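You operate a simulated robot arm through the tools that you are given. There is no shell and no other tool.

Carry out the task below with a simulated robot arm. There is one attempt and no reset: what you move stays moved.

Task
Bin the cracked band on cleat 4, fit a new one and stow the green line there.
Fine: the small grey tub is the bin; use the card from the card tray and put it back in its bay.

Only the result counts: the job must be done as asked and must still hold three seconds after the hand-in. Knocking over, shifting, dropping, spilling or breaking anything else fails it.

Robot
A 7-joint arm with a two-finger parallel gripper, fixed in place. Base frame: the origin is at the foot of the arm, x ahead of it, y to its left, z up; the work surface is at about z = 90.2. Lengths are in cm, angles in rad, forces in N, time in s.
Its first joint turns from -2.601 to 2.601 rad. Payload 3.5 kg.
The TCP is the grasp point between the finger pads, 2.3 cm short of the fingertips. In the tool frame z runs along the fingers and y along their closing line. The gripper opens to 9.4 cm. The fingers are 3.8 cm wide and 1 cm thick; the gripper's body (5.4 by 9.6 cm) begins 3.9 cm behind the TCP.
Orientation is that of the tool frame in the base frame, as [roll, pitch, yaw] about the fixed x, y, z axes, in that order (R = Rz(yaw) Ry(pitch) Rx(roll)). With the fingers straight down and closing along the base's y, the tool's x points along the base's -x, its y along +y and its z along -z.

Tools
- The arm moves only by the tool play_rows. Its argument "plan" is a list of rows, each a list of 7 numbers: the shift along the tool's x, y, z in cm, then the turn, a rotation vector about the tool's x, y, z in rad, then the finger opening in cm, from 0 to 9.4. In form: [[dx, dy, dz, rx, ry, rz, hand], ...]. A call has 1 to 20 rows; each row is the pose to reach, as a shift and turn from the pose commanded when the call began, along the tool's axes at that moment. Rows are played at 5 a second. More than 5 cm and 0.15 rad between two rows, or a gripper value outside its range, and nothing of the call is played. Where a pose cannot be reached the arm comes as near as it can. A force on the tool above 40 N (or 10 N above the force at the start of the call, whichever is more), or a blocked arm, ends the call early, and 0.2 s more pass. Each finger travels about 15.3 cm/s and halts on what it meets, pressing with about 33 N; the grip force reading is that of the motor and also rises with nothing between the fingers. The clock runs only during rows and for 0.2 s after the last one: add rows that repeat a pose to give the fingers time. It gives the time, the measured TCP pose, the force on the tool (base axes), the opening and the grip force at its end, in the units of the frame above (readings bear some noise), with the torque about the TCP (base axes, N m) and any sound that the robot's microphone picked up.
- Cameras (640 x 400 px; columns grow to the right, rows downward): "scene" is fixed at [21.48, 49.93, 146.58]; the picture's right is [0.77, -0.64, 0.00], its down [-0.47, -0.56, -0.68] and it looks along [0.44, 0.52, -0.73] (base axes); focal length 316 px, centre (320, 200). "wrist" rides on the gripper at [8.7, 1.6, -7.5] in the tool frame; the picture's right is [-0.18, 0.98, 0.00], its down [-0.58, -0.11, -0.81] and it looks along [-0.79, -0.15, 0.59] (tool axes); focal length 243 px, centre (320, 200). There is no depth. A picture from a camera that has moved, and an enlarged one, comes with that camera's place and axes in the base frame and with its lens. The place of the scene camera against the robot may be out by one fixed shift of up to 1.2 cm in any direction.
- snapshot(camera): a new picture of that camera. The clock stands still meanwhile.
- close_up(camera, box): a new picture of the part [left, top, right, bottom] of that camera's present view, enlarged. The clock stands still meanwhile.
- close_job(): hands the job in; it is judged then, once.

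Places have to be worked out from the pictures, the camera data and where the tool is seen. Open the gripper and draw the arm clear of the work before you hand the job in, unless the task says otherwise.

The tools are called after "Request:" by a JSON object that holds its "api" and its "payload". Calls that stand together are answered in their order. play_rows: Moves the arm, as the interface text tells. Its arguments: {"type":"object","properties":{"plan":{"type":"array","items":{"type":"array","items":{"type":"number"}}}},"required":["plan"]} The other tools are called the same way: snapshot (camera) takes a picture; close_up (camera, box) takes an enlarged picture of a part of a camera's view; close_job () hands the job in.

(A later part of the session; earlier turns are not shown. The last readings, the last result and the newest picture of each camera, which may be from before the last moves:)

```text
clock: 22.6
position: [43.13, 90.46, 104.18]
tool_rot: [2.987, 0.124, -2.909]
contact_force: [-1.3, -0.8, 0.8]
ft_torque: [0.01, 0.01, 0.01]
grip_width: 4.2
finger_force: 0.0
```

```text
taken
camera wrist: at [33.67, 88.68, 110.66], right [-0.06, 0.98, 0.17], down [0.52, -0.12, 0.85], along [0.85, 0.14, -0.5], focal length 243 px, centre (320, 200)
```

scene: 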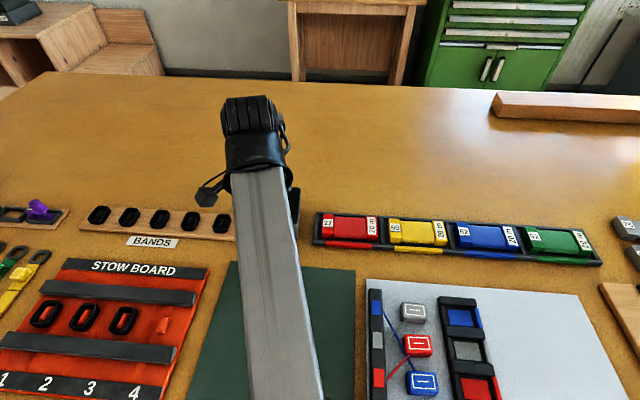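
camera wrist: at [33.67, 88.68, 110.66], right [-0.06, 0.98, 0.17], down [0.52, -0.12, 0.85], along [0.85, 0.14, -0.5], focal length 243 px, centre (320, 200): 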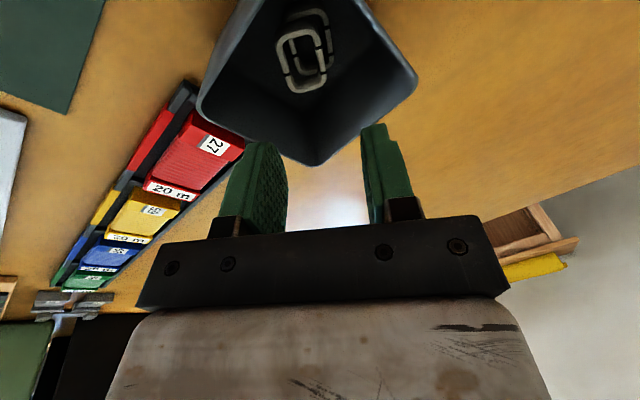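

Both cracked bands lie in the tub. Now I level the tool and head back toward the spare-band rack's nearest band.

Request:
{"api": "play_rows", "payload": {"plan": [[3.3, 0.7, -0.3, 0.05, 0.04, 0, 4.6], [6.6, 1.37, -0.6, 0.1, 0.084, 0, 5.2], [9.86, 2.05, -0.92, 0.155, 0.126, 0, 6.0], [9.86, 2.05, -0.92, 0.155, 0.126, 0, 6.0]]}}

Request:
{"api": "play_rows", "payload": {"plan": [[0, 0, 0, 0, 0, -0.11, 6.0], [0, 0, 0, 0, 0, -0.22, 6.0], [0, 0, 0, 0, 0, -0.33, 6.0], [0, 0, 0, 0, 0, -0.44, 6.0], [0, 0, 0, 0, 0, -0.544, 6.0], [0, 0, 0, 0, 0, -0.544, 6.0]]}}

Request:
{"api": "snapshot", "payload": {"camera": "wrist"}}

```text
clock: 23.6
position: [32.89, 89.97, 104.09]
tool_rot: [-3.141, 0.001, -2.9]
contact_force: [0.4, 0.9, 0.8]
ft_torque: [0.01, -0.01, 0.02]
grip_width: 6.0
finger_force: 0.1
```

```text
clock: 25.0
position: [32.86, 89.98, 104.11]
tool_rot: [-3.142, -0.002, -2.354]
contact_force: [0.4, -0.1, 0.8]
ft_torque: [0.01, 0.03, 0.01]
grip_width: 6.0
finger_force: 0.1
```

```text
taken
camera wrist: at [25.53, 84.99, 111.65], right [-0.57, 0.82, 0.0], down [0.49, 0.34, 0.81], along [0.66, 0.46, -0.59], focal length 243 px, centre (320, 200)
```

wrist: 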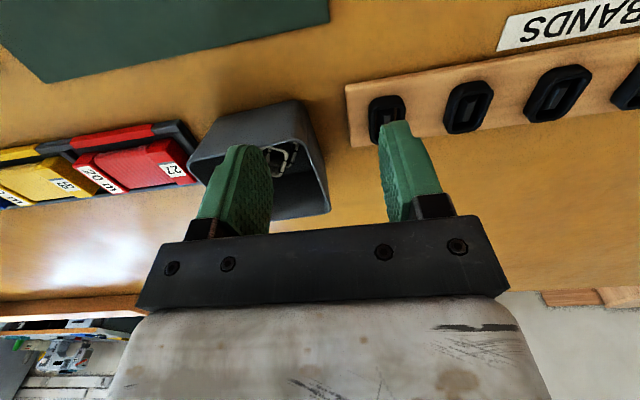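

I'll zoom on the rack to fix the positions of the nearest bands.

Request:
{"api": "close_up", "payload": {"camera": "wrist", "box": [340, 40, 540, 165]}}

```text
3.20 times, centred on (440, 102) of wrist
camera zoom: at [25.53, 84.99, 111.65], right [-0.57, 0.82, 0.0], down [0.49, 0.34, 0.81], along [0.66, 0.46, -0.59], focal length 776 px, centre (-64, 512)
```

zoom: 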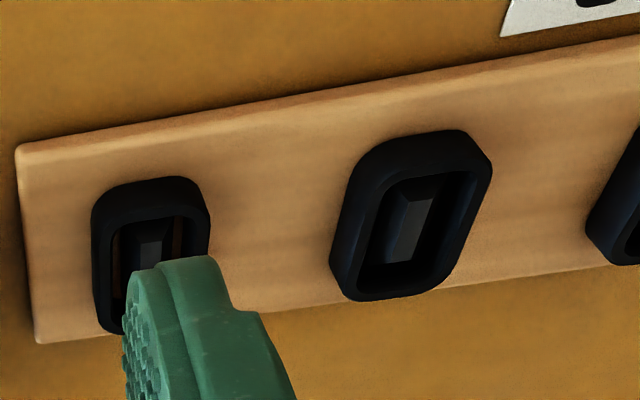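

B5 (nearest spare band) is at ≈ [32.8, 97.5], r≈103. I approach to a hover above it with a 0.15 rad outward tilt about the closing axis and see whether it's reachable.

Request:
{"api": "play_rows", "payload": {"plan": [[-1.7, 1.8, 0.8, 0, -0.05, 0, 6.0], [-3.4, 3.6, 2.5, 0, -0.1, 0, 6.0], [-5.03, 5.35, 5.1, 0, -0.15, 0, 6.0], [-5.03, 5.35, 5.1, 0, -0.15, 0, 6.0], [-5.03, 5.35, 5.1, 0, -0.15, 0, 6.0]]}}

Request:
{"api": "close_up", "payload": {"camera": "wrist", "box": [220, 20, 420, 200]}}

Request:
{"api": "snapshot", "payload": {"camera": "scene"}}

```text
clock: 26.2
position: [32.86, 97.45, 99.13]
tool_rot: [-3.141, 0.148, -2.357]
contact_force: [0.7, -0.3, 0.1]
ft_torque: [0.01, 0.0, -0.02]
grip_width: 5.98
finger_force: 0.1
```

```text
2.22 times, centred on (320, 110) of wrist
camera zoom: at [24.74, 91.7, 105.17], right [-0.57, 0.82, 0.03], down [0.4, 0.25, 0.88], along [0.72, 0.51, -0.47], focal length 539 px, centre (320, 400)
```

zoom: 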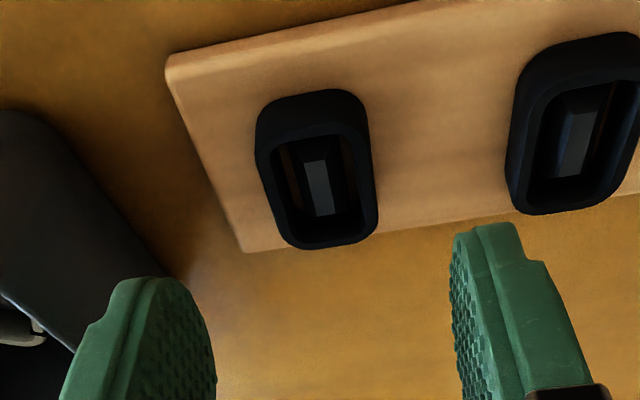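

```text
taken
```

scene: 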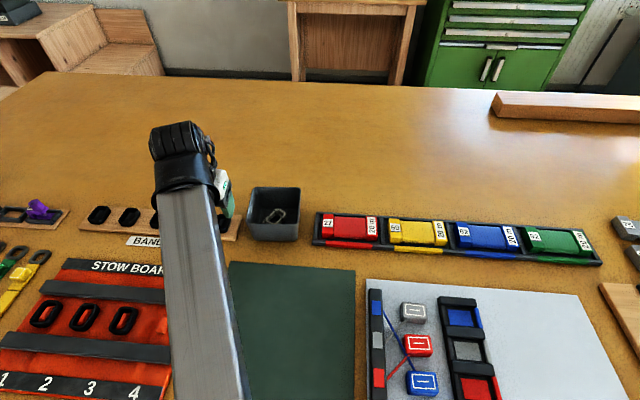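

Reached well (r≈103). The band's centre is ≈ [33.5, 98.1], aligned at 45°. I descend to grip it and close.

Request:
{"api": "play_rows", "payload": {"plan": [[-0.3, 0.03, 2.0, 0, 0, 0, 6.0], [-0.1, 0.03, 3.8, 0, 0, 0, 6.0], [0.1, 0.03, 5.07, 0, 0, 0, 6.0], [0.1, 0.03, 5.07, 0, 0, 0, 6.0]]}}

Request:
{"api": "close_up", "payload": {"camera": "wrist", "box": [220, 20, 420, 200]}}

```text
clock: 27.2
position: [33.08, 97.89, 93.96]
tool_rot: [-3.141, 0.148, -2.356]
contact_force: [-0.1, 0.3, -0.2]
ft_torque: [0.0, -0.01, -0.02]
grip_width: 5.98
finger_force: 0.1
```

```text
2.22 times, centred on (320, 110) of wrist
camera zoom: at [24.95, 92.14, 100.14], right [-0.57, 0.82, 0.03], down [0.4, 0.25, 0.88], along [0.72, 0.51, -0.47], focal length 539 px, centre (320, 400)
```

zoom: 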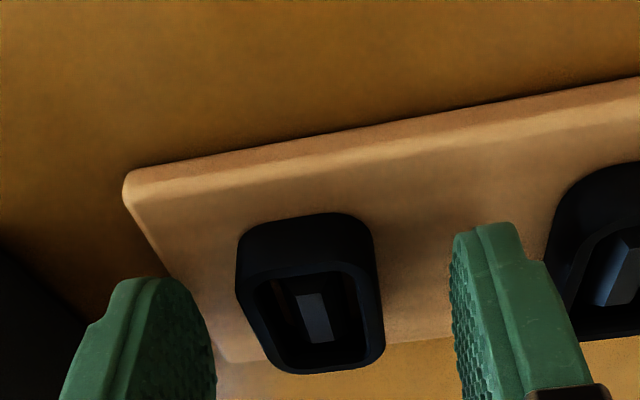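

The fingers straddle the band with no contact; a tiny correction (+0.3 forward, 0.15 sideways) and then close.

Request:
{"api": "play_rows", "payload": {"plan": [[-0.3, -0.15, 0.05, 0, 0, 0, 6.0], [-0.3, -0.15, 0.05, 0, 0, 0, 4.2], [-0.3, -0.15, 0.05, 0, 0, 0, 2.5], [-0.3, -0.15, 0.05, 0, 0, 0, 2.5], [-0.3, -0.15, 0.05, 0, 0, 0, 2.5]]}}

Request:
{"api": "close_up", "payload": {"camera": "wrist", "box": [220, 20, 420, 200]}}

```text
clock: 28.4
position: [33.32, 98.02, 94.22]
tool_rot: [-3.141, 0.148, -2.359]
contact_force: [1.0, -0.1, 0.7]
ft_torque: [0.0, 0.01, 0.0]
grip_width: 2.99
finger_force: 33.2
```

```text
2.22 times, centred on (320, 110) of wrist
camera zoom: at [25.27, 92.24, 100.2], right [-0.57, 0.82, 0.03], down [0.4, 0.25, 0.88], along [0.72, 0.51, -0.47], focal length 539 px, centre (320, 400)
```

zoom: 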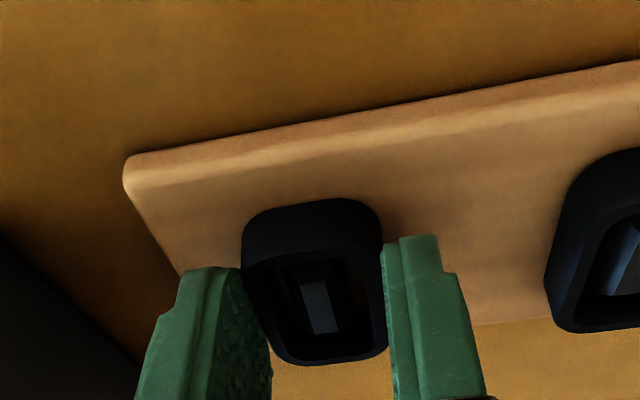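

New band gripped (2.99 cm). I lift it straight up off its peg.

Request:
{"api": "play_rows", "payload": {"plan": [[-0.15, 0, -1.0, 0, 0, 0, 2.5], [-0.44, 0, -2.97, 0, 0, 0, 2.5], [-0.88, 0, -5.93, 0, 0, 0, 2.5], [-1.25, 0, -8.4, 0, 0, 0, 2.5], [-1.25, 0, -8.4, 0, 0, 0, 2.5]]}}

Request:
{"api": "snapshot", "payload": {"camera": "wrist"}}

```text
clock: 29.6
position: [33.29, 98.05, 102.69]
tool_rot: [-3.141, 0.149, -2.356]
contact_force: [-0.9, -0.2, 0.3]
ft_torque: [0.0, -0.01, -0.04]
grip_width: 3.02
finger_force: 33.3
```

```text
taken
camera wrist: at [25.23, 92.25, 108.75], right [-0.57, 0.82, 0.03], down [0.4, 0.25, 0.88], along [0.72, 0.51, -0.47], focal length 243 px, centre (320, 200)
```

wrist: 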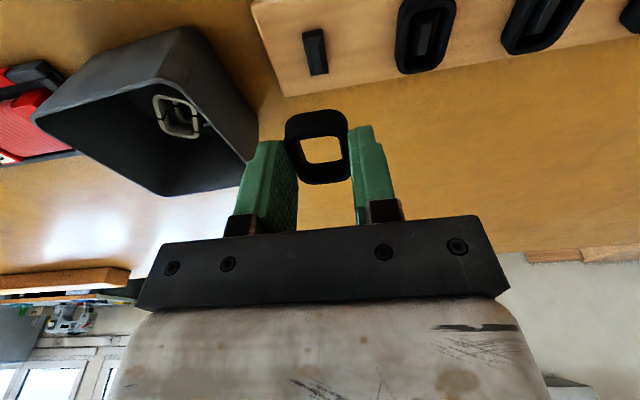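

The spare band is off its peg. I'll zoom to measure exactly where it sits in the hand.

Request:
{"api": "close_up", "payload": {"camera": "wrist", "box": [260, 90, 380, 200]}}

```text
3.64 times, centred on (320, 145) of wrist
camera zoom: at [25.23, 92.25, 108.75], right [-0.57, 0.82, 0.03], down [0.4, 0.25, 0.88], along [0.72, 0.51, -0.47], focal length 882 px, centre (320, 400)
```

zoom: 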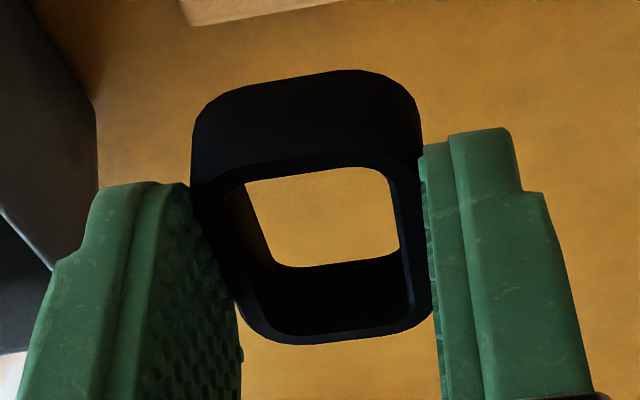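

The band sits level in the hand, centred ≈0.16 cm ahead of the TCP. I carry it to above cleat 4 (≈[14.62, 84.3]) keeping the same tilt so the band stays level.

Request:
{"api": "play_rows", "payload": {"plan": [[3.8, 0.57, -0.45, 0, 0, 0, 2.5], [7.64, 1.14, -0.9, 0, 0, 0, 2.5], [11.5, 1.7, -1.35, 0, 0, 0, 2.5], [15.3, 2.27, -1.8, 0, 0, 0, 2.5], [19.1, 2.84, -2.26, 0, 0, 0, 2.5], [22.93, 3.41, -2.71, 0, 0, 0, 2.5], [22.93, 3.41, -2.71, 0, 0, 0, 2.5]]}}

Request:
{"api": "snapshot", "payload": {"camera": "wrist"}}

Request:
{"api": "close_up", "payload": {"camera": "wrist", "box": [240, 20, 420, 200]}}

```text
clock: 31.2
position: [14.69, 84.0, 101.92]
tool_rot: [-3.142, 0.147, -2.355]
contact_force: [0.0, 0.4, -1.3]
ft_torque: [0.03, 0.03, 0.02]
grip_width: 3.04
finger_force: 33.2
```

```text
taken
camera wrist: at [6.6, 78.21, 108.0], right [-0.57, 0.82, 0.03], down [0.4, 0.25, 0.88], along [0.72, 0.51, -0.47], focal length 243 px, centre (320, 200)
```

wrist: 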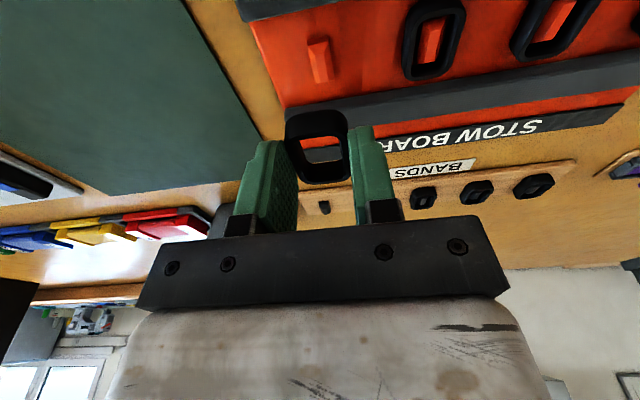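

```text
2.22 times, centred on (330, 110) of wrist
camera zoom: at [6.6, 78.21, 108.0], right [-0.57, 0.82, 0.03], down [0.4, 0.25, 0.88], along [0.72, 0.51, -0.47], focal length 539 px, centre (298, 400)
```

zoom: 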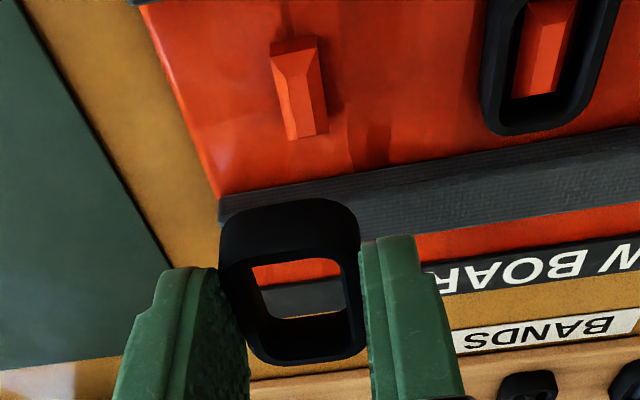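

The cleat centre reads ≈ [14.67, 84.29]; I make a 0.13 cm sideways correction and descend to just above the cleat to check alignment.

Request:
{"api": "play_rows", "payload": {"plan": [[0.3, 0.13, 2.0, 0, 0, 0, 2.5], [0.6, 0.13, 4.0, 0, 0, 0, 2.5], [0.8, 0.13, 5.35, 0, 0, 0, 2.5], [0.8, 0.13, 5.35, 0, 0, 0, 2.5]]}}

Request:
{"api": "close_up", "payload": {"camera": "wrist", "box": [240, 60, 400, 200]}}

Request:
{"api": "close_up", "payload": {"camera": "scene", "box": [90, 250, 230, 390]}}

```text
clock: 32.2
position: [14.68, 84.07, 96.48]
tool_rot: [-3.142, 0.149, -2.354]
contact_force: [0.3, 0.0, -0.5]
ft_torque: [0.01, 0.0, 0.0]
grip_width: 3.01
finger_force: 32.8
```

```text
2.86 times, centred on (320, 130) of wrist
camera zoom: at [6.58, 78.37, 102.6], right [-0.57, 0.82, 0.03], down [0.4, 0.25, 0.88], along [0.72, 0.51, -0.47], focal length 693 px, centre (320, 400)
```

zoom: 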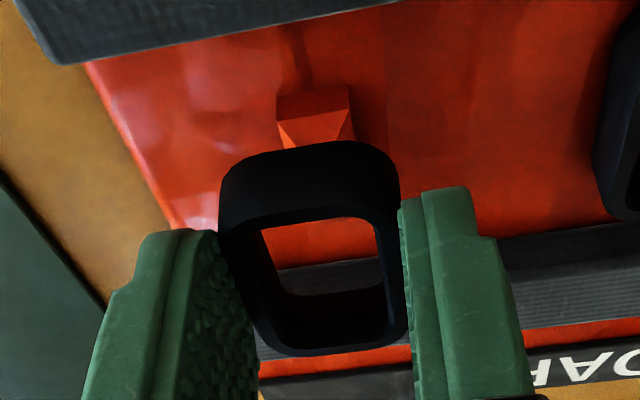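

```text
2.86 times, centred on (160, 320) of scene
camera zoom: at [21.48, 49.93, 146.58], right [0.77, -0.64, 0.0], down [-0.47, -0.56, -0.68], along [0.44, 0.52, -0.73], focal length 904 px, centre (777, -143)
```

zoom: 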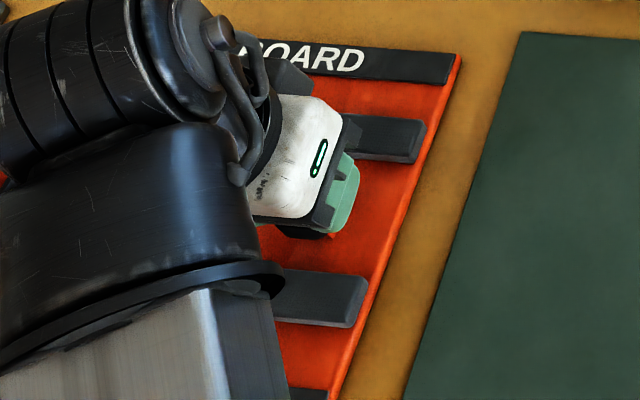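

Lateral alignment is good; along the band I shift back 0.15 cm and lower it over the cleat in small steps, watching the force.

Request:
{"api": "play_rows", "payload": {"plan": [[0.25, 0, 0.6, 0, 0, 0, 2.5], [0.32, 0, 1.1, 0, 0, 0, 2.5], [0.4, 0, 1.65, 0, 0, 0, 2.5], [0.47, 0, 2.15, 0, 0, 0, 2.5], [0.47, 0, 2.15, 0, 0, 0, 2.5]]}}

Request:
{"api": "close_up", "payload": {"camera": "wrist", "box": [240, 60, 400, 200]}}

```text
clock: 33.4
position: [14.49, 83.95, 94.35]
tool_rot: [-3.141, 0.148, -2.357]
contact_force: [0.4, 0.0, -0.3]
ft_torque: [-0.01, 0.01, -0.02]
grip_width: 3.04
finger_force: 32.6
```

```text
2.86 times, centred on (320, 130) of wrist
camera zoom: at [6.44, 78.23, 100.38], right [-0.57, 0.82, 0.03], down [0.4, 0.25, 0.88], along [0.72, 0.51, -0.47], focal length 693 px, centre (320, 400)
```

zoom: 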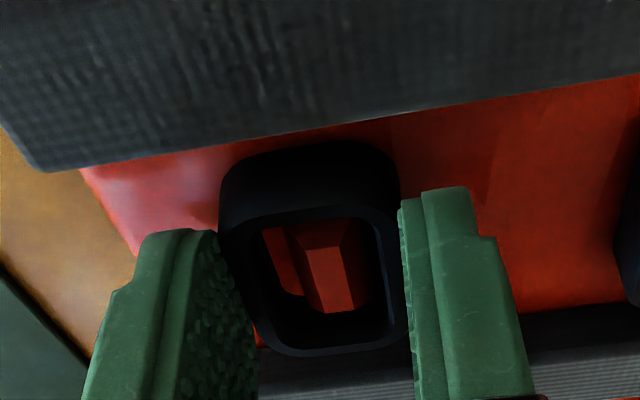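

The cleat is inside the band's hole without contact. I lower a few more millimetres to seat it.

Request:
{"api": "play_rows", "payload": {"plan": [[0.02, 0, 0.13, 0, 0, 0, 2.5], [0.04, 0, 0.26, 0, 0, 0, 2.5], [0.04, 0, 0.26, 0, 0, 0, 2.5]]}}

```text
clock: 34.2
position: [14.51, 84.01, 94.1]
tool_rot: [-3.141, 0.15, -2.356]
contact_force: [0.9, 0.0, 17.1]
ft_torque: [0.07, -0.03, -0.02]
grip_width: 3.03
finger_force: 33.1
```

It touches the board (17 N). I ease up a touch and open the fingers to release, then check.

Request:
{"api": "play_rows", "payload": {"plan": [[-0.01, 0, -0.1, 0, 0, 0, 2.5], [-0.01, 0, -0.1, 0, 0, 0, 3.4], [-0.01, 0, -0.1, 0, 0, 0, 4.6], [-0.01, 0, -0.1, 0, 0, 0, 5.4], [-0.01, 0, -0.1, 0, 0, 0, 5.4]]}}

Request:
{"api": "play_rows", "payload": {"plan": [[-0.3, 0, -2.0, 0, 0, 0, 5.4], [-0.74, 0, -5.0, 0, 0, 0, 5.4], [-1.25, 0, -8.4, 0, 0, 0, 5.4], [-1.25, 0, -8.4, 0, 0, 0, 5.4]]}}

Request:
{"api": "close_up", "payload": {"camera": "wrist", "box": [240, 0, 440, 150]}}

```text
clock: 35.4
position: [14.47, 83.94, 94.21]
tool_rot: [-3.14, 0.148, -2.355]
contact_force: [0.4, -0.3, -0.7]
ft_torque: [0.03, 0.01, -0.02]
grip_width: 5.4
finger_force: 0.0
```

```text
clock: 36.4
position: [14.44, 83.94, 102.69]
tool_rot: [3.14, 0.147, -2.357]
contact_force: [0.5, -0.6, 0.1]
ft_torque: [0.0, 0.01, -0.01]
grip_width: 5.43
finger_force: 0.1
```

```text
2.67 times, centred on (340, 75) of wrist
camera zoom: at [6.38, 78.23, 108.83], right [-0.57, 0.82, 0.03], down [0.4, 0.25, 0.88], along [0.72, 0.51, -0.47], focal length 647 px, centre (267, 533)
```

zoom: 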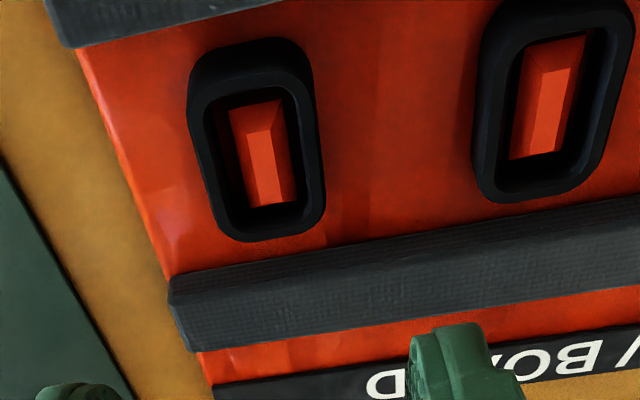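

The new band is seated on cleat 4. Next, the green line card (no. 92): I level the tool and then travel to hover short of its bay with the camera on the side.

Request:
{"api": "play_rows", "payload": {"plan": [[0, 0, 0, 0, 0.074, 0, 7], [0, 0, 0, 0, 0.148, 0, 9.0], [0, 0, 0, 0, 0.148, 0, 9.0]]}}

Request:
{"api": "play_rows", "payload": {"plan": [[-1.18, -4.44, -0.1, 0, 0, 0.098, 9.0], [-2.36, -8.88, -0.2, 0, 0, 0.196, 9.0], [-3.53, -13.3, -0.3, 0, 0, 0.294, 9.0], [-4.71, -17.8, -0.4, 0, 0, 0.393, 9.0], [-5.89, -22.2, -0.5, 0, 0, 0.49, 9.0], [-7.07, -26.6, -0.6, 0, 0, 0.589, 9.0], [-8.24, -31.1, -0.7, 0, 0, 0.687, 9.0], [-9.42, -35.5, -0.8, 0, 0, 0.785, 9.0], [-10.6, -40.0, -0.9, 0, 0, 0.883, 9.0], [-11.8, -44.4, -1.0, 0, 0, 0.98, 9.0], [-12.95, -48.9, -1.1, 0, 0, 1.08, 9.0], [-14.1, -53.3, -1.2, 0, 0, 1.178, 9.0], [-15.3, -57.7, -1.3, 0, 0, 1.276, 9.0], [-16.5, -62.2, -1.4, 0, 0, 1.374, 9.0], [-17.7, -66.6, -1.5, 0, 0, 1.47, 9.0], [-18.84, -71.06, -1.5, 0, 0, 1.57, 9.0], [-18.84, -71.06, -1.5, 0, 0, 1.57, 9.0]]}}

Request:
{"api": "snapshot", "payload": {"camera": "wrist"}}

Request:
{"api": "snapshot", "payload": {"camera": "scene"}}

```text
clock: 37.2
position: [14.44, 83.93, 102.76]
tool_rot: [-3.141, 0.001, -2.356]
contact_force: [0.4, 0.2, 0.5]
ft_torque: [-0.01, -0.02, -0.02]
grip_width: 8.99
finger_force: 0.2
```

```text
clock: 40.8
position: [78.09, 46.92, 104.06]
tool_rot: [-3.141, -0.001, 2.356]
contact_force: [-0.4, -1.1, -0.1]
ft_torque: [-0.01, -0.02, 0.01]
grip_width: 9.01
finger_force: 0.0
```

```text
taken
camera wrist: at [72.99, 54.19, 111.6], right [0.83, 0.56, 0.0], down [0.33, -0.49, 0.81], along [0.45, -0.67, -0.59], focal length 243 px, centre (320, 200)
```

wrist: 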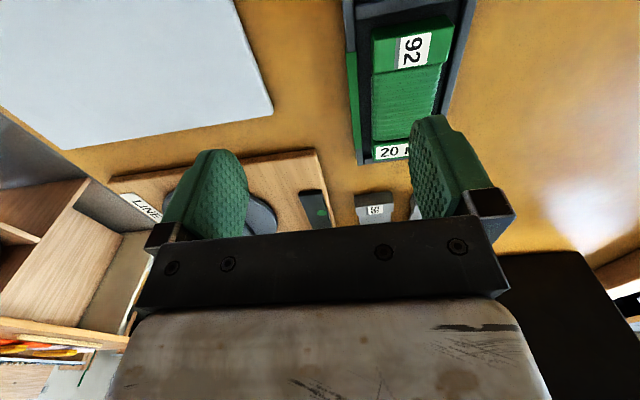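

```text
taken
```

scene: 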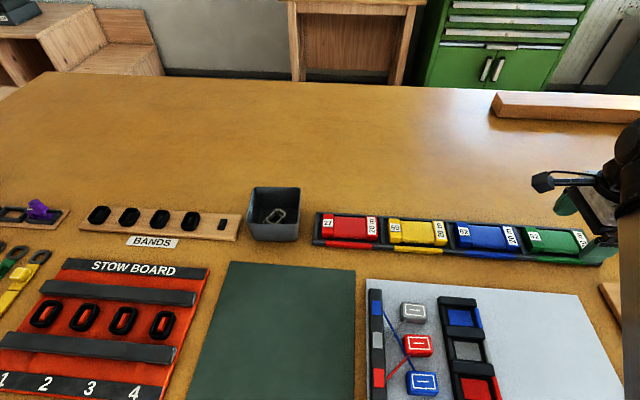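

There's a labelled station ("LINE…") at the right. I zoom on it and on the green card.

Request:
{"api": "close_up", "payload": {"camera": "wrist", "box": [100, 140, 420, 260]}}

Request:
{"api": "close_up", "payload": {"camera": "wrist", "box": [320, 0, 500, 170]}}

```text
2.00 times, centred on (260, 200) of wrist
camera zoom: at [72.99, 54.19, 111.6], right [0.83, 0.56, 0.0], down [0.33, -0.49, 0.81], along [0.45, -0.67, -0.59], focal length 485 px, centre (440, 200)
```

zoom: 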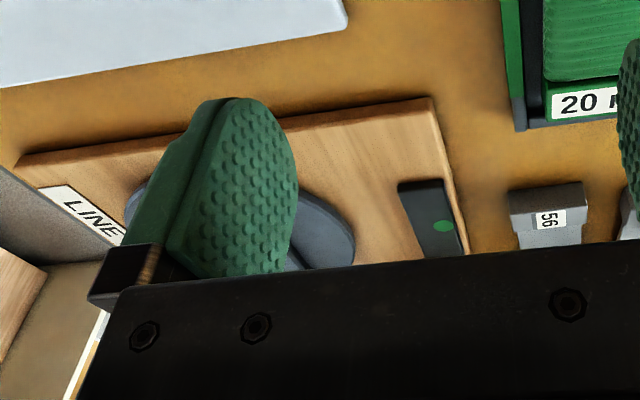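

```text
2.35 times, centred on (410, 85) of wrist
camera zoom: at [72.99, 54.19, 111.6], right [0.83, 0.56, 0.0], down [0.33, -0.49, 0.81], along [0.45, -0.67, -0.59], focal length 571 px, centre (108, 471)
```

zoom: 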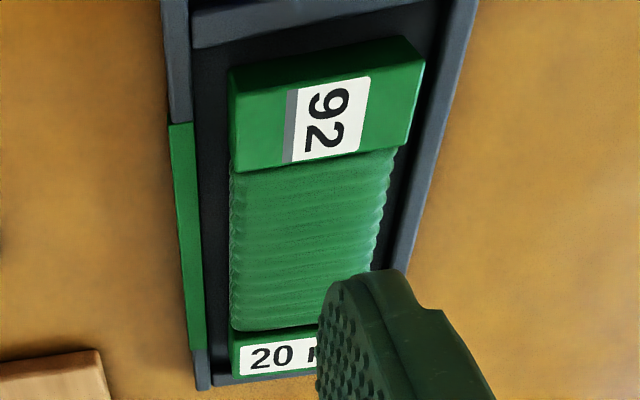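

I rotate the hand slightly so the wrist camera can see the whole right-hand station and read its label.

Request:
{"api": "play_rows", "payload": {"plan": [[2, -1, -1, 0, 0, 0.14, 9.0], [4, -2, -2, 0, 0, 0.28, 9.0], [6, -3, -3, 0, 0, 0.42, 9.0], [6, -3, -3, 0, 0, 0.5, 9.0]]}}

Request:
{"api": "snapshot", "payload": {"camera": "wrist"}}

Request:
{"api": "close_up", "payload": {"camera": "wrist", "box": [220, 90, 440, 240]}}

```text
clock: 41.8
position: [71.6, 49.1, 107.14]
tool_rot: [-3.141, -0.002, 1.854]
contact_force: [0.4, -0.3, 0.1]
ft_torque: [0.03, 0.03, 0.0]
grip_width: 8.99
finger_force: 0.1
```

```text
taken
camera wrist: at [70.75, 57.79, 114.63], right [1.0, 0.1, 0.0], down [0.06, -0.59, 0.81], along [0.08, -0.8, -0.59], focal length 243 px, centre (320, 200)
```

wrist: 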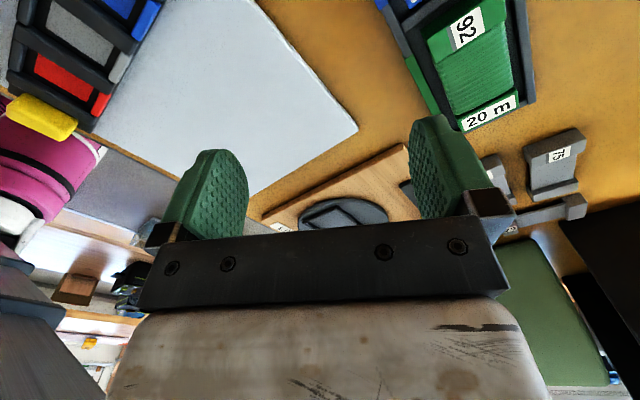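

```text
2.67 times, centred on (330, 165) of wrist
camera zoom: at [70.75, 57.79, 114.63], right [1.0, 0.1, 0.0], down [0.06, -0.59, 0.81], along [0.08, -0.8, -0.59], focal length 647 px, centre (293, 293)
```

zoom: 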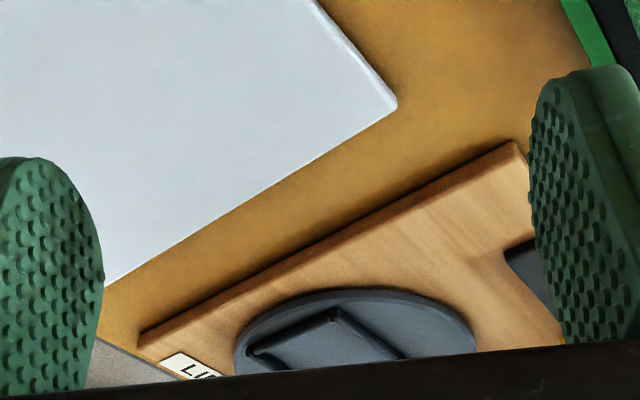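

I'll reposition so that station falls between the fingers in view.

Request:
{"api": "play_rows", "payload": {"plan": [[-1.4, -1.6, 0, 0, 0, -0.125, 9.0], [-2.9, -3.2, 0, 0, 0, -0.25, 9.0], [-4.3, -4.8, 0, 0, 0, -0.375, 9.0], [-5.7, -6.3, 0, 0, 0, -0.5, 9.0], [-7.17, -7.92, 0, 0, 0, -0.624, 9.0], [-7.17, -7.92, 0, 0, 0, -0.624, 9.0]]}}

Request:
{"api": "snapshot", "payload": {"camera": "wrist"}}

Request:
{"api": "close_up", "payload": {"camera": "wrist", "box": [220, 60, 440, 240]}}

```text
clock: 43.2
position: [66.18, 40.05, 107.0]
tool_rot: [-3.141, 0.0, 2.48]
contact_force: [0.0, -0.2, -0.1]
ft_torque: [0.0, 0.02, -0.01]
grip_width: 8.98
finger_force: 0.0
```

```text
taken
camera wrist: at [60.27, 46.63, 114.52], right [0.75, 0.66, 0.0], down [0.39, -0.44, 0.81], along [0.54, -0.6, -0.59], focal length 243 px, centre (320, 200)
```

wrist: 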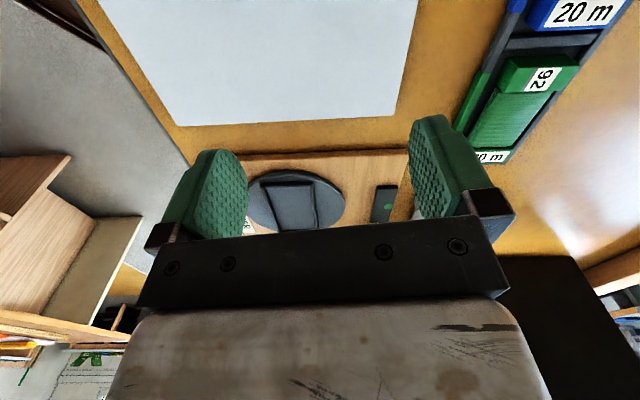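

```text
2.22 times, centred on (330, 150) of wrist
camera zoom: at [60.27, 46.63, 114.52], right [0.75, 0.66, 0.0], down [0.39, -0.44, 0.81], along [0.54, -0.6, -0.59], focal length 539 px, centre (298, 311)
```

zoom: 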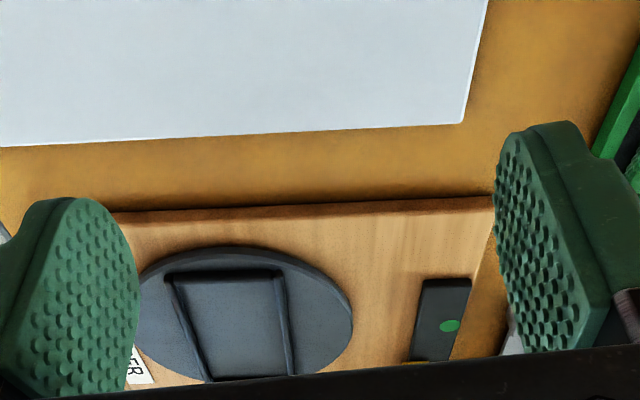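

It's a "LINE WINDER" with a card frame and empty grey cards — another station. The job's card is green no. 92 in the tray, centred ≈ [85.4, 48.6]. I move to hover above it.

Request:
{"api": "play_rows", "payload": {"plan": [[-1.9, 3.3, 0.6, 0, 0, 0.03, 8.5], [-3.9, 6.6, 1.5, 0, 0, 0.06, 8.5], [-5.8, 9.9, 2.8, 0, 0, 0.09, 8.5], [-7.7, 13.3, 4.4, 0, 0, 0.124, 8.5], [-9.65, 16.57, 6, 0, 0, 0.124, 8.5], [-9.65, 16.57, 6, 0, 0, 0.124, 8.5]]}}

Request:
{"api": "snapshot", "payload": {"camera": "wrist"}}

Request:
{"api": "close_up", "payload": {"camera": "wrist", "box": [200, 0, 460, 200]}}

```text
clock: 44.6
position: [83.94, 47.41, 101.19]
tool_rot: [3.141, 0.0, 2.354]
contact_force: [1.4, -0.4, -0.2]
ft_torque: [0.02, 0.0, -0.02]
grip_width: 8.51
finger_force: 0.0
```

```text
taken
camera wrist: at [78.78, 54.6, 108.53], right [0.82, 0.57, 0.0], down [0.33, -0.49, 0.81], along [0.46, -0.67, -0.59], focal length 243 px, centre (320, 200)
```

wrist: 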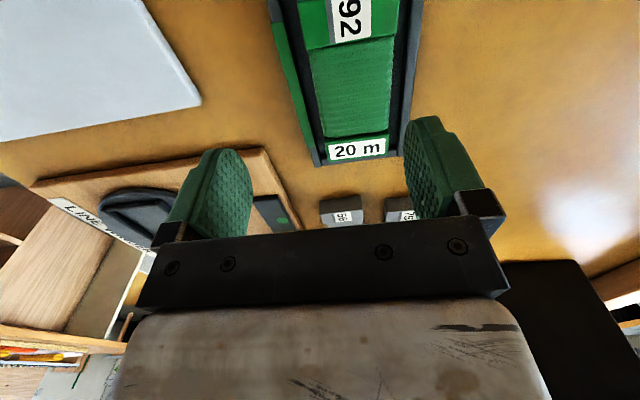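

```text
2.00 times, centred on (330, 100) of wrist
camera zoom: at [78.78, 54.6, 108.53], right [0.82, 0.57, 0.0], down [0.33, -0.49, 0.81], along [0.46, -0.67, -0.59], focal length 485 px, centre (300, 400)
```

zoom: 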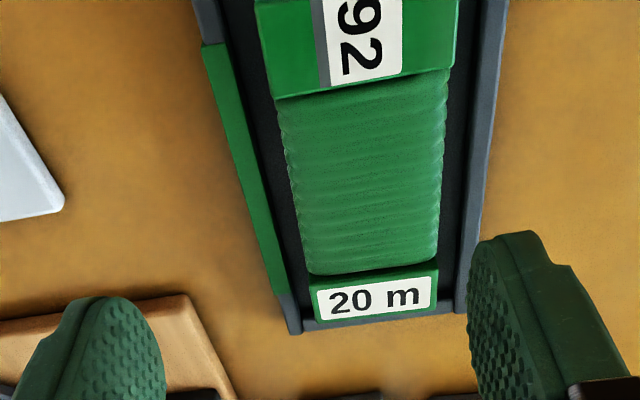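

The card's winding centre works out to ≈ [86.0, 48.1] (r≈98.5). I move directly over it, lowering a little, and check both reach and alignment.

Request:
{"api": "play_rows", "payload": {"plan": [[-0.5, 1.0, 1.0, 0, 0, 0, 8.0], [-0.97, 1.94, 3.0, 0, 0, 0, 7.6], [-0.97, 1.94, 3.0, 0, 0, 0, 7.6]]}}

Request:
{"api": "close_up", "payload": {"camera": "wrist", "box": [200, 0, 460, 200]}}

Request:
{"api": "close_up", "payload": {"camera": "scene", "box": [480, 180, 640, 290]}}

```text
clock: 45.4
position: [85.92, 47.76, 97.95]
tool_rot: [-3.139, 0.002, 2.356]
contact_force: [-0.1, -0.4, -0.4]
ft_torque: [-0.01, -0.01, 0.03]
grip_width: 7.64
finger_force: 0.0
```

```text
2.00 times, centred on (330, 100) of wrist
camera zoom: at [80.86, 55.09, 105.48], right [0.82, 0.57, 0.0], down [0.33, -0.49, 0.81], along [0.46, -0.67, -0.59], focal length 485 px, centre (300, 400)
```

zoom: 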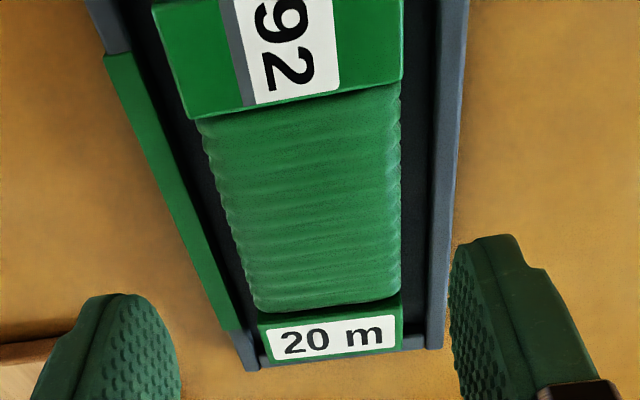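

```text
3.64 times, centred on (560, 235) of scene
camera zoom: at [21.48, 49.93, 146.58], right [0.77, -0.64, 0.0], down [-0.47, -0.56, -0.68], along [0.44, 0.52, -0.73], focal length 1150 px, centre (-553, 73)
```

zoom: 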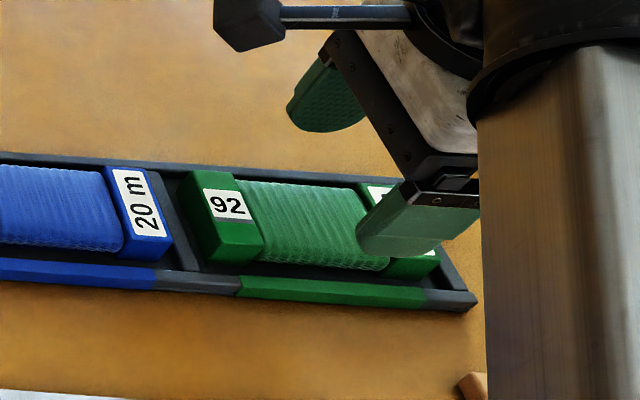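

The card centre is ≈ [86.1, 48.4]; I correct 0.5 cm, descend until the fingertips are about level with the upper part of the card, and look.

Request:
{"api": "play_rows", "payload": {"plan": [[0.33, 0.58, 0.8, 0, 0, 0, 7.6], [0.33, 0.58, 2.4, 0, 0, 0, 7.6], [0.33, 0.58, 2.4, 0, 0, 0, 7.6]]}}

Request:
{"api": "close_up", "payload": {"camera": "wrist", "box": [200, 0, 460, 200]}}

Request:
{"api": "close_up", "payload": {"camera": "scene", "box": [480, 180, 640, 290]}}

```text
clock: 46.2
position: [86.12, 48.59, 95.71]
tool_rot: [-3.141, 0.0, 2.357]
contact_force: [-0.8, -0.3, 0.6]
ft_torque: [-0.02, 0.0, 0.02]
grip_width: 7.6
finger_force: 0.0
```

```text
2.00 times, centred on (330, 100) of wrist
camera zoom: at [81.04, 55.87, 103.17], right [0.82, 0.57, 0.0], down [0.33, -0.49, 0.81], along [0.46, -0.67, -0.59], focal length 485 px, centre (300, 400)
```

zoom: 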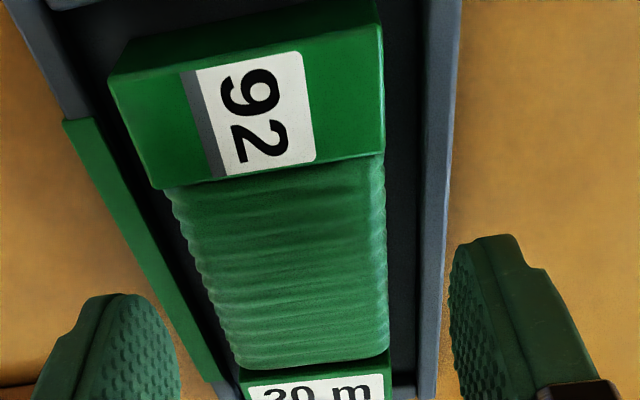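

```text
3.64 times, centred on (560, 235) of scene
camera zoom: at [21.48, 49.93, 146.58], right [0.77, -0.64, 0.0], down [-0.47, -0.56, -0.68], along [0.44, 0.52, -0.73], focal length 1150 px, centre (-553, 73)
```

zoom: 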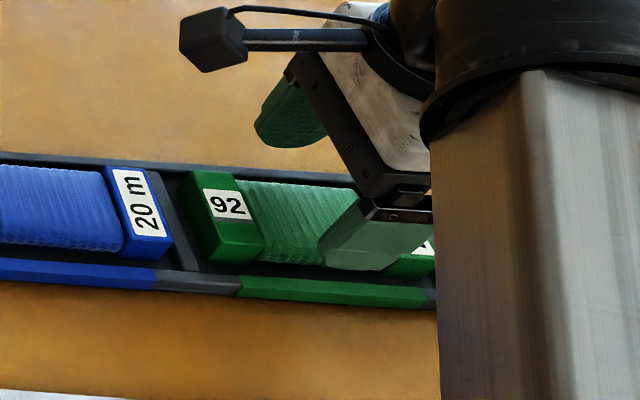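

Alignment is within ~0.15 cm; the card is ≈2.4 cm tall. I descend so the tips stay just above the tray walls, then close on the winding.

Request:
{"api": "play_rows", "payload": {"plan": [[0.1, -0.1, 0.8, 0, 0, 0, 7.6], [0.1, -0.1, 1.5, 0, 0, 0, 7.6], [0.1, -0.1, 1.5, 0, 0, 0, 6.2], [0.1, -0.1, 1.5, 0, 0, 0, 5.0], [0.1, -0.1, 1.5, 0, 0, 0, 4.0], [0.1, -0.1, 1.5, 0, 0, 0, 4.0]]}}

Request:
{"api": "close_up", "payload": {"camera": "wrist", "box": [200, 0, 460, 200]}}

```text
clock: 47.6
position: [85.94, 48.49, 94.17]
tool_rot: [-3.141, 0.001, 2.355]
contact_force: [1.2, 0.7, 2.0]
ft_torque: [-0.17, -0.08, 0.02]
grip_width: 5.29
finger_force: 32.6
```

```text
2.00 times, centred on (330, 100) of wrist
camera zoom: at [80.93, 55.76, 101.68], right [0.82, 0.57, 0.0], down [0.33, -0.49, 0.81], along [0.46, -0.67, -0.59], focal length 485 px, centre (300, 400)
```

zoom: 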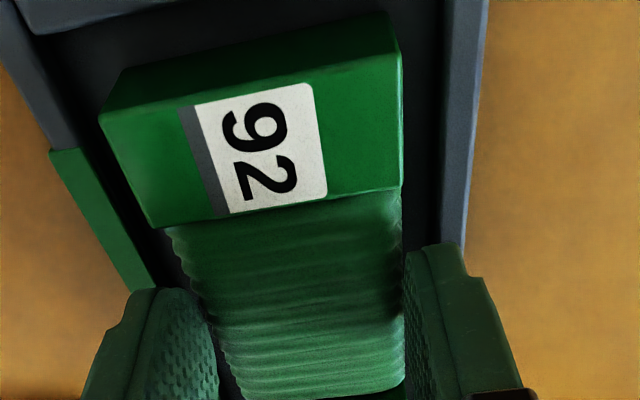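

Gripped (5.29 cm). Recording the seat pose [85.94, 48.49, 94.17], yaw 2.355, for the return; now lifting straight up.

Request:
{"api": "play_rows", "payload": {"plan": [[0, 0, -0.8, 0, 0, 0, 4.0], [0, 0, -2.5, 0, 0, 0, 4.0], [0, 0, -5, 0, 0, 0, 4.0], [0, 0, -8, 0, 0, 0, 4.0], [0, 0, -8, 0, 0, 0, 4.0]]}}

Request:
{"api": "snapshot", "payload": {"camera": "scene"}}

Request:
{"api": "snapshot", "payload": {"camera": "wrist"}}

```text
clock: 48.8
position: [85.92, 48.57, 102.26]
tool_rot: [-3.14, -0.001, 2.357]
contact_force: [0.4, 0.7, -1.5]
ft_torque: [0.0, 0.0, 0.02]
grip_width: 5.29
finger_force: 32.8
```

```text
taken
```

scene: 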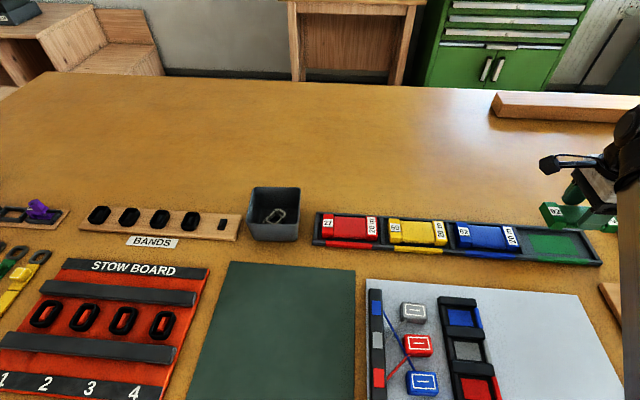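

```text
taken
camera wrist: at [80.81, 55.69, 109.88], right [0.82, 0.57, 0.0], down [0.33, -0.49, 0.81], along [0.46, -0.67, -0.59], focal length 243 px, centre (320, 200)
```

wrist: 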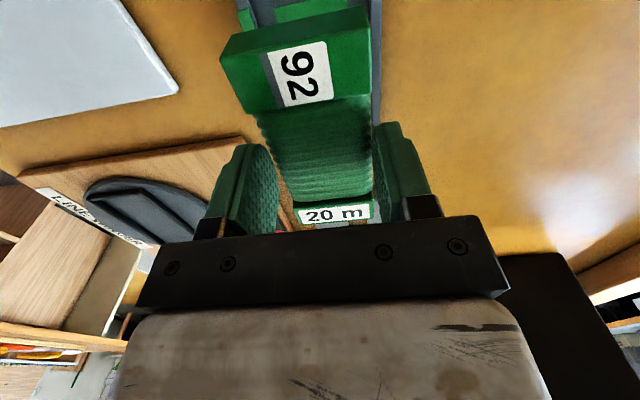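

The card is off its bay (green floor pad visible). I zoom to see the card's profile and underside.

Request:
{"api": "close_up", "payload": {"camera": "scene", "box": [510, 160, 640, 270]}}

Request:
{"api": "close_up", "payload": {"camera": "wrist", "box": [200, 0, 420, 230]}}

```text
3.64 times, centred on (575, 215) of scene
camera zoom: at [21.48, 49.93, 146.58], right [0.77, -0.64, 0.0], down [-0.47, -0.56, -0.68], along [0.44, 0.52, -0.73], focal length 1150 px, centre (-607, 146)
```

zoom: 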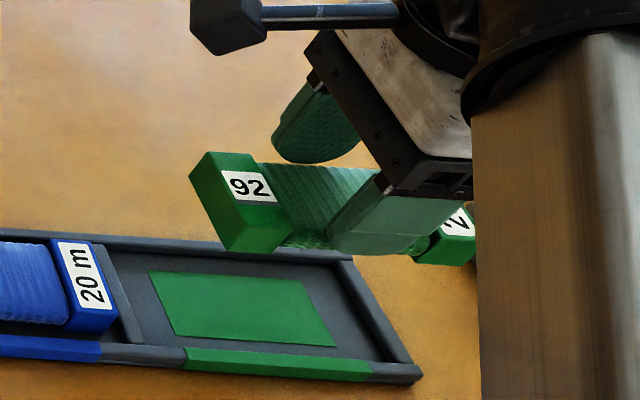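

```text
1.74 times, centred on (310, 115) of wrist
camera zoom: at [80.81, 55.69, 109.88], right [0.82, 0.57, 0.0], down [0.33, -0.49, 0.81], along [0.46, -0.67, -0.59], focal length 422 px, centre (337, 348)
```

zoom: 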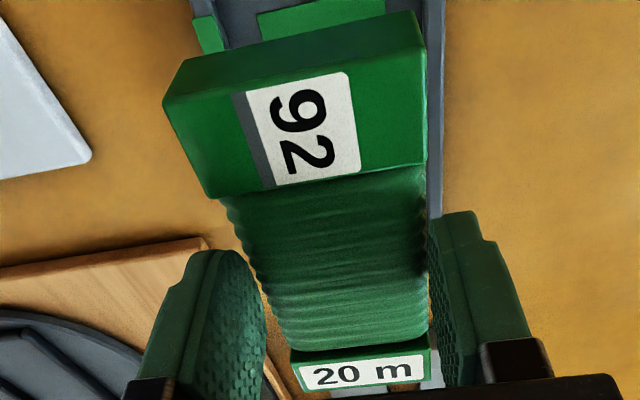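

The card is a spool: end blocks with line wound between. I carry it to above cleat 4, turning it so its length bridges the two bars.

Request:
{"api": "play_rows", "payload": {"plan": [[4.45, -1.48, -0.04, 0, 0, -0.0924, 4.0], [8.89, -2.96, -0.08, 0, 0, -0.185, 4.0], [13.34, -4.45, -0.12, 0, 0, -0.277, 4.0], [17.79, -5.93, -0.16, 0, 0, -0.37, 4.0], [22.24, -7.41, -0.2, 0, 0, -0.462, 4.0], [26.68, -8.89, -0.25, 0, 0, -0.554, 4.0], [31.13, -10.37, -0.29, 0, 0, -0.647, 4.0], [35.58, -11.86, -0.33, 0, 0, -0.739, 4.0], [40.02, -13.34, -0.37, 0, 0, -0.831, 4.0], [44.47, -14.82, -0.41, 0, 0, -0.924, 4.0], [48.92, -16.3, -0.45, 0, 0, -1.016, 4.0], [53.36, -17.8, -0.49, 0, 0, -1.109, 4.0], [57.81, -19.27, -0.53, 0, 0, -1.2, 4.0], [62.26, -20.75, -0.58, 0, 0, -1.294, 4.0], [66.7, -22.2, -0.62, 0, 0, -1.386, 4.0], [71.15, -23.7, -0.66, 0, 0, -1.478, 4.0], [75.6, -25.2, -0.7, 0, 0, -1.571, 4.0], [75.6, -25.2, -0.7, 0, 0, -1.571, 4.0]]}}

Request:
{"api": "snapshot", "payload": {"camera": "wrist"}}

Request:
{"api": "snapshot", "payload": {"camera": "scene"}}

```text
clock: 52.6
position: [14.91, 83.84, 102.92]
tool_rot: [3.141, -0.001, -2.355]
contact_force: [0.4, 0.3, -0.6]
ft_torque: [0.0, 0.01, -0.01]
grip_width: 5.29
finger_force: 32.8
```

```text
taken
camera wrist: at [7.53, 78.82, 110.38], right [-0.57, 0.82, 0.0], down [0.49, 0.34, 0.81], along [0.66, 0.46, -0.59], focal length 243 px, centre (320, 200)
```

wrist: 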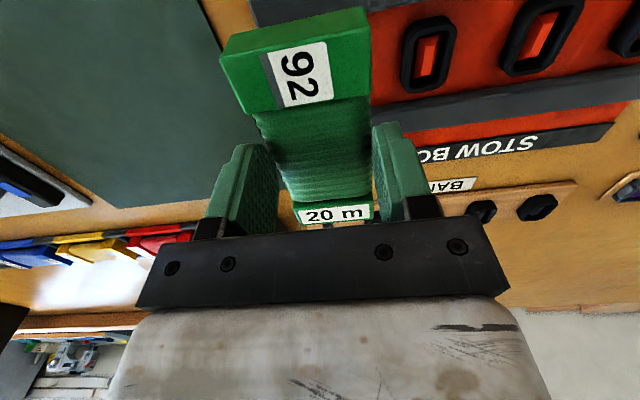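

```text
taken
```

scene: 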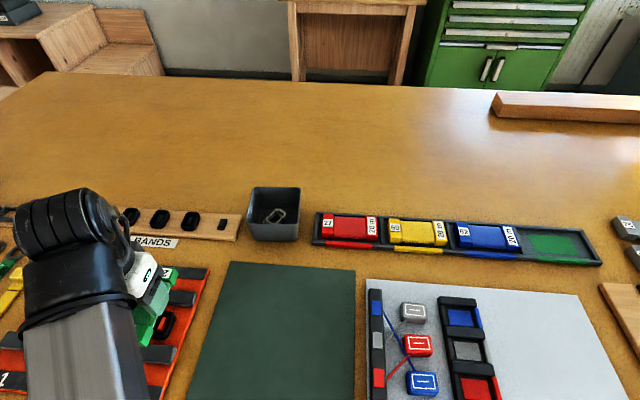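

The card hangs over cleat 4. I correct 0.5 cm sideways and lower gently toward the bars, watching force and sound.

Request:
{"api": "play_rows", "payload": {"plan": [[-0.14, 0.5, 1.5, 0, 0, 0, 4.0], [-0.14, 0.5, 3.5, 0, 0, 0, 4.0], [-0.14, 0.5, 5.5, 0, 0, 0, 4.0], [-0.14, 0.5, 6.2, 0, 0, 0, 4.0], [-0.14, 0.5, 6.2, 0, 0, 0, 4.0]]}}

Request:
{"api": "snapshot", "payload": {"camera": "wrist"}}

Request:
{"api": "close_up", "payload": {"camera": "scene", "box": [90, 250, 230, 390]}}

```text
clock: 53.8
position: [14.46, 84.47, 96.6]
tool_rot: [-3.14, 0.0, -2.354]
contact_force: [-0.1, -0.3, -0.1]
ft_torque: [0.02, -0.01, 0.03]
grip_width: 5.33
finger_force: 32.7
```

```text
taken
camera wrist: at [7.15, 79.51, 104.1], right [-0.57, 0.82, 0.0], down [0.49, 0.33, 0.81], along [0.67, 0.46, -0.59], focal length 243 px, centre (320, 200)
```

wrist: 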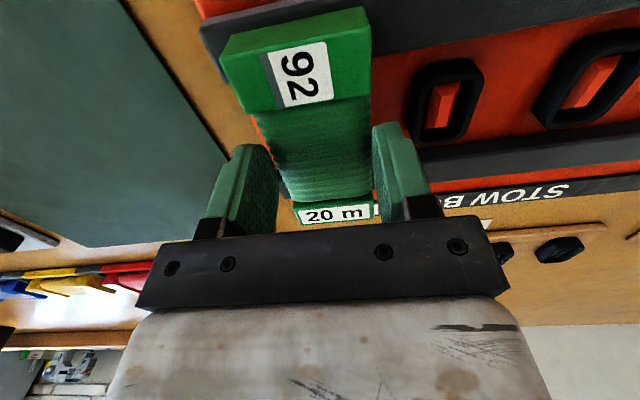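

```text
2.86 times, centred on (160, 320) of scene
camera zoom: at [21.48, 49.93, 146.58], right [0.77, -0.64, 0.0], down [-0.47, -0.56, -0.68], along [0.44, 0.52, -0.73], focal length 904 px, centre (777, -143)
```

zoom: 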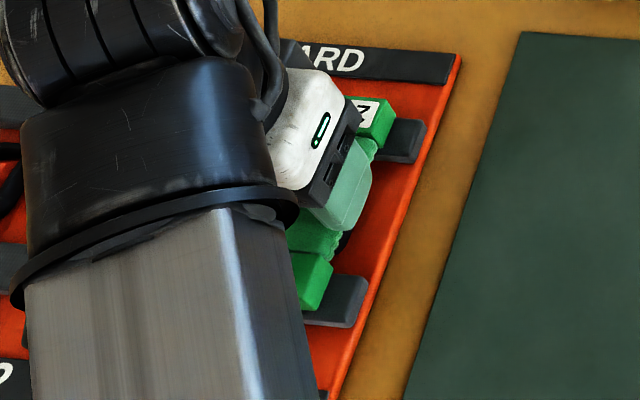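

The end blocks line up right above the two bars. I lower in 2 mm steps until contact.

Request:
{"api": "play_rows", "payload": {"plan": [[0, 0, 0.3, 0, 0, 0, 4.0], [0, 0, 0.5, 0, 0, 0, 4.0], [0, 0, 0.5, 0, 0, 0, 4.0]]}}

Request:
{"api": "play_rows", "payload": {"plan": [[0, 0, 0.2, 0, 0, 0, 4.0], [0, 0, 0.4, 0, 0, 0, 4.0], [0, 0, 0.4, 0, 0, 0, 4.0]]}}

```text
clock: 54.6
position: [14.47, 84.56, 96.26]
tool_rot: [3.142, 0.002, -2.357]
contact_force: [0.9, 1.3, 12.8]
ft_torque: [-0.16, -0.16, 0.03]
grip_width: 5.3
finger_force: 33.2
```

```text
clock: 55.4
position: [14.42, 84.43, 95.88]
tool_rot: [-3.141, 0.001, -2.357]
contact_force: [3.9, 2.8, 25.3]
ft_torque: [0.1, -0.11, 0.05]
grip_width: 5.29
finger_force: 33.2
```

Contact at z≈96.2, force 25 N now. I look for any change (line on the cleat, card's state).

Request:
{"api": "snapshot", "payload": {"camera": "wrist"}}

Request:
{"api": "close_up", "payload": {"camera": "scene", "box": [130, 250, 230, 350]}}

```text
taken
camera wrist: at [7.04, 79.46, 103.27], right [-0.57, 0.82, 0.0], down [0.49, 0.33, 0.81], along [0.67, 0.46, -0.59], focal length 243 px, centre (320, 200)
```

wrist: 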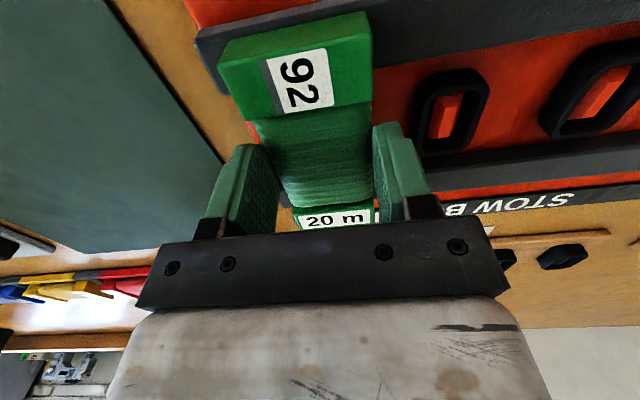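

```text
4.00 times, centred on (180, 300) of scene
camera zoom: at [21.48, 49.93, 146.58], right [0.77, -0.64, 0.0], down [-0.47, -0.56, -0.68], along [0.44, 0.52, -0.73], focal length 1265 px, centre (880, -200)
```

zoom: 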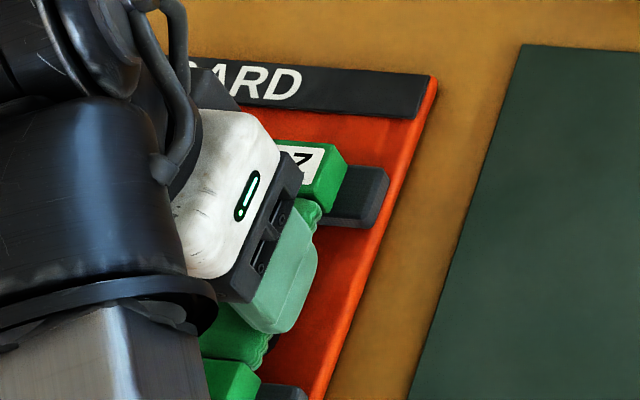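

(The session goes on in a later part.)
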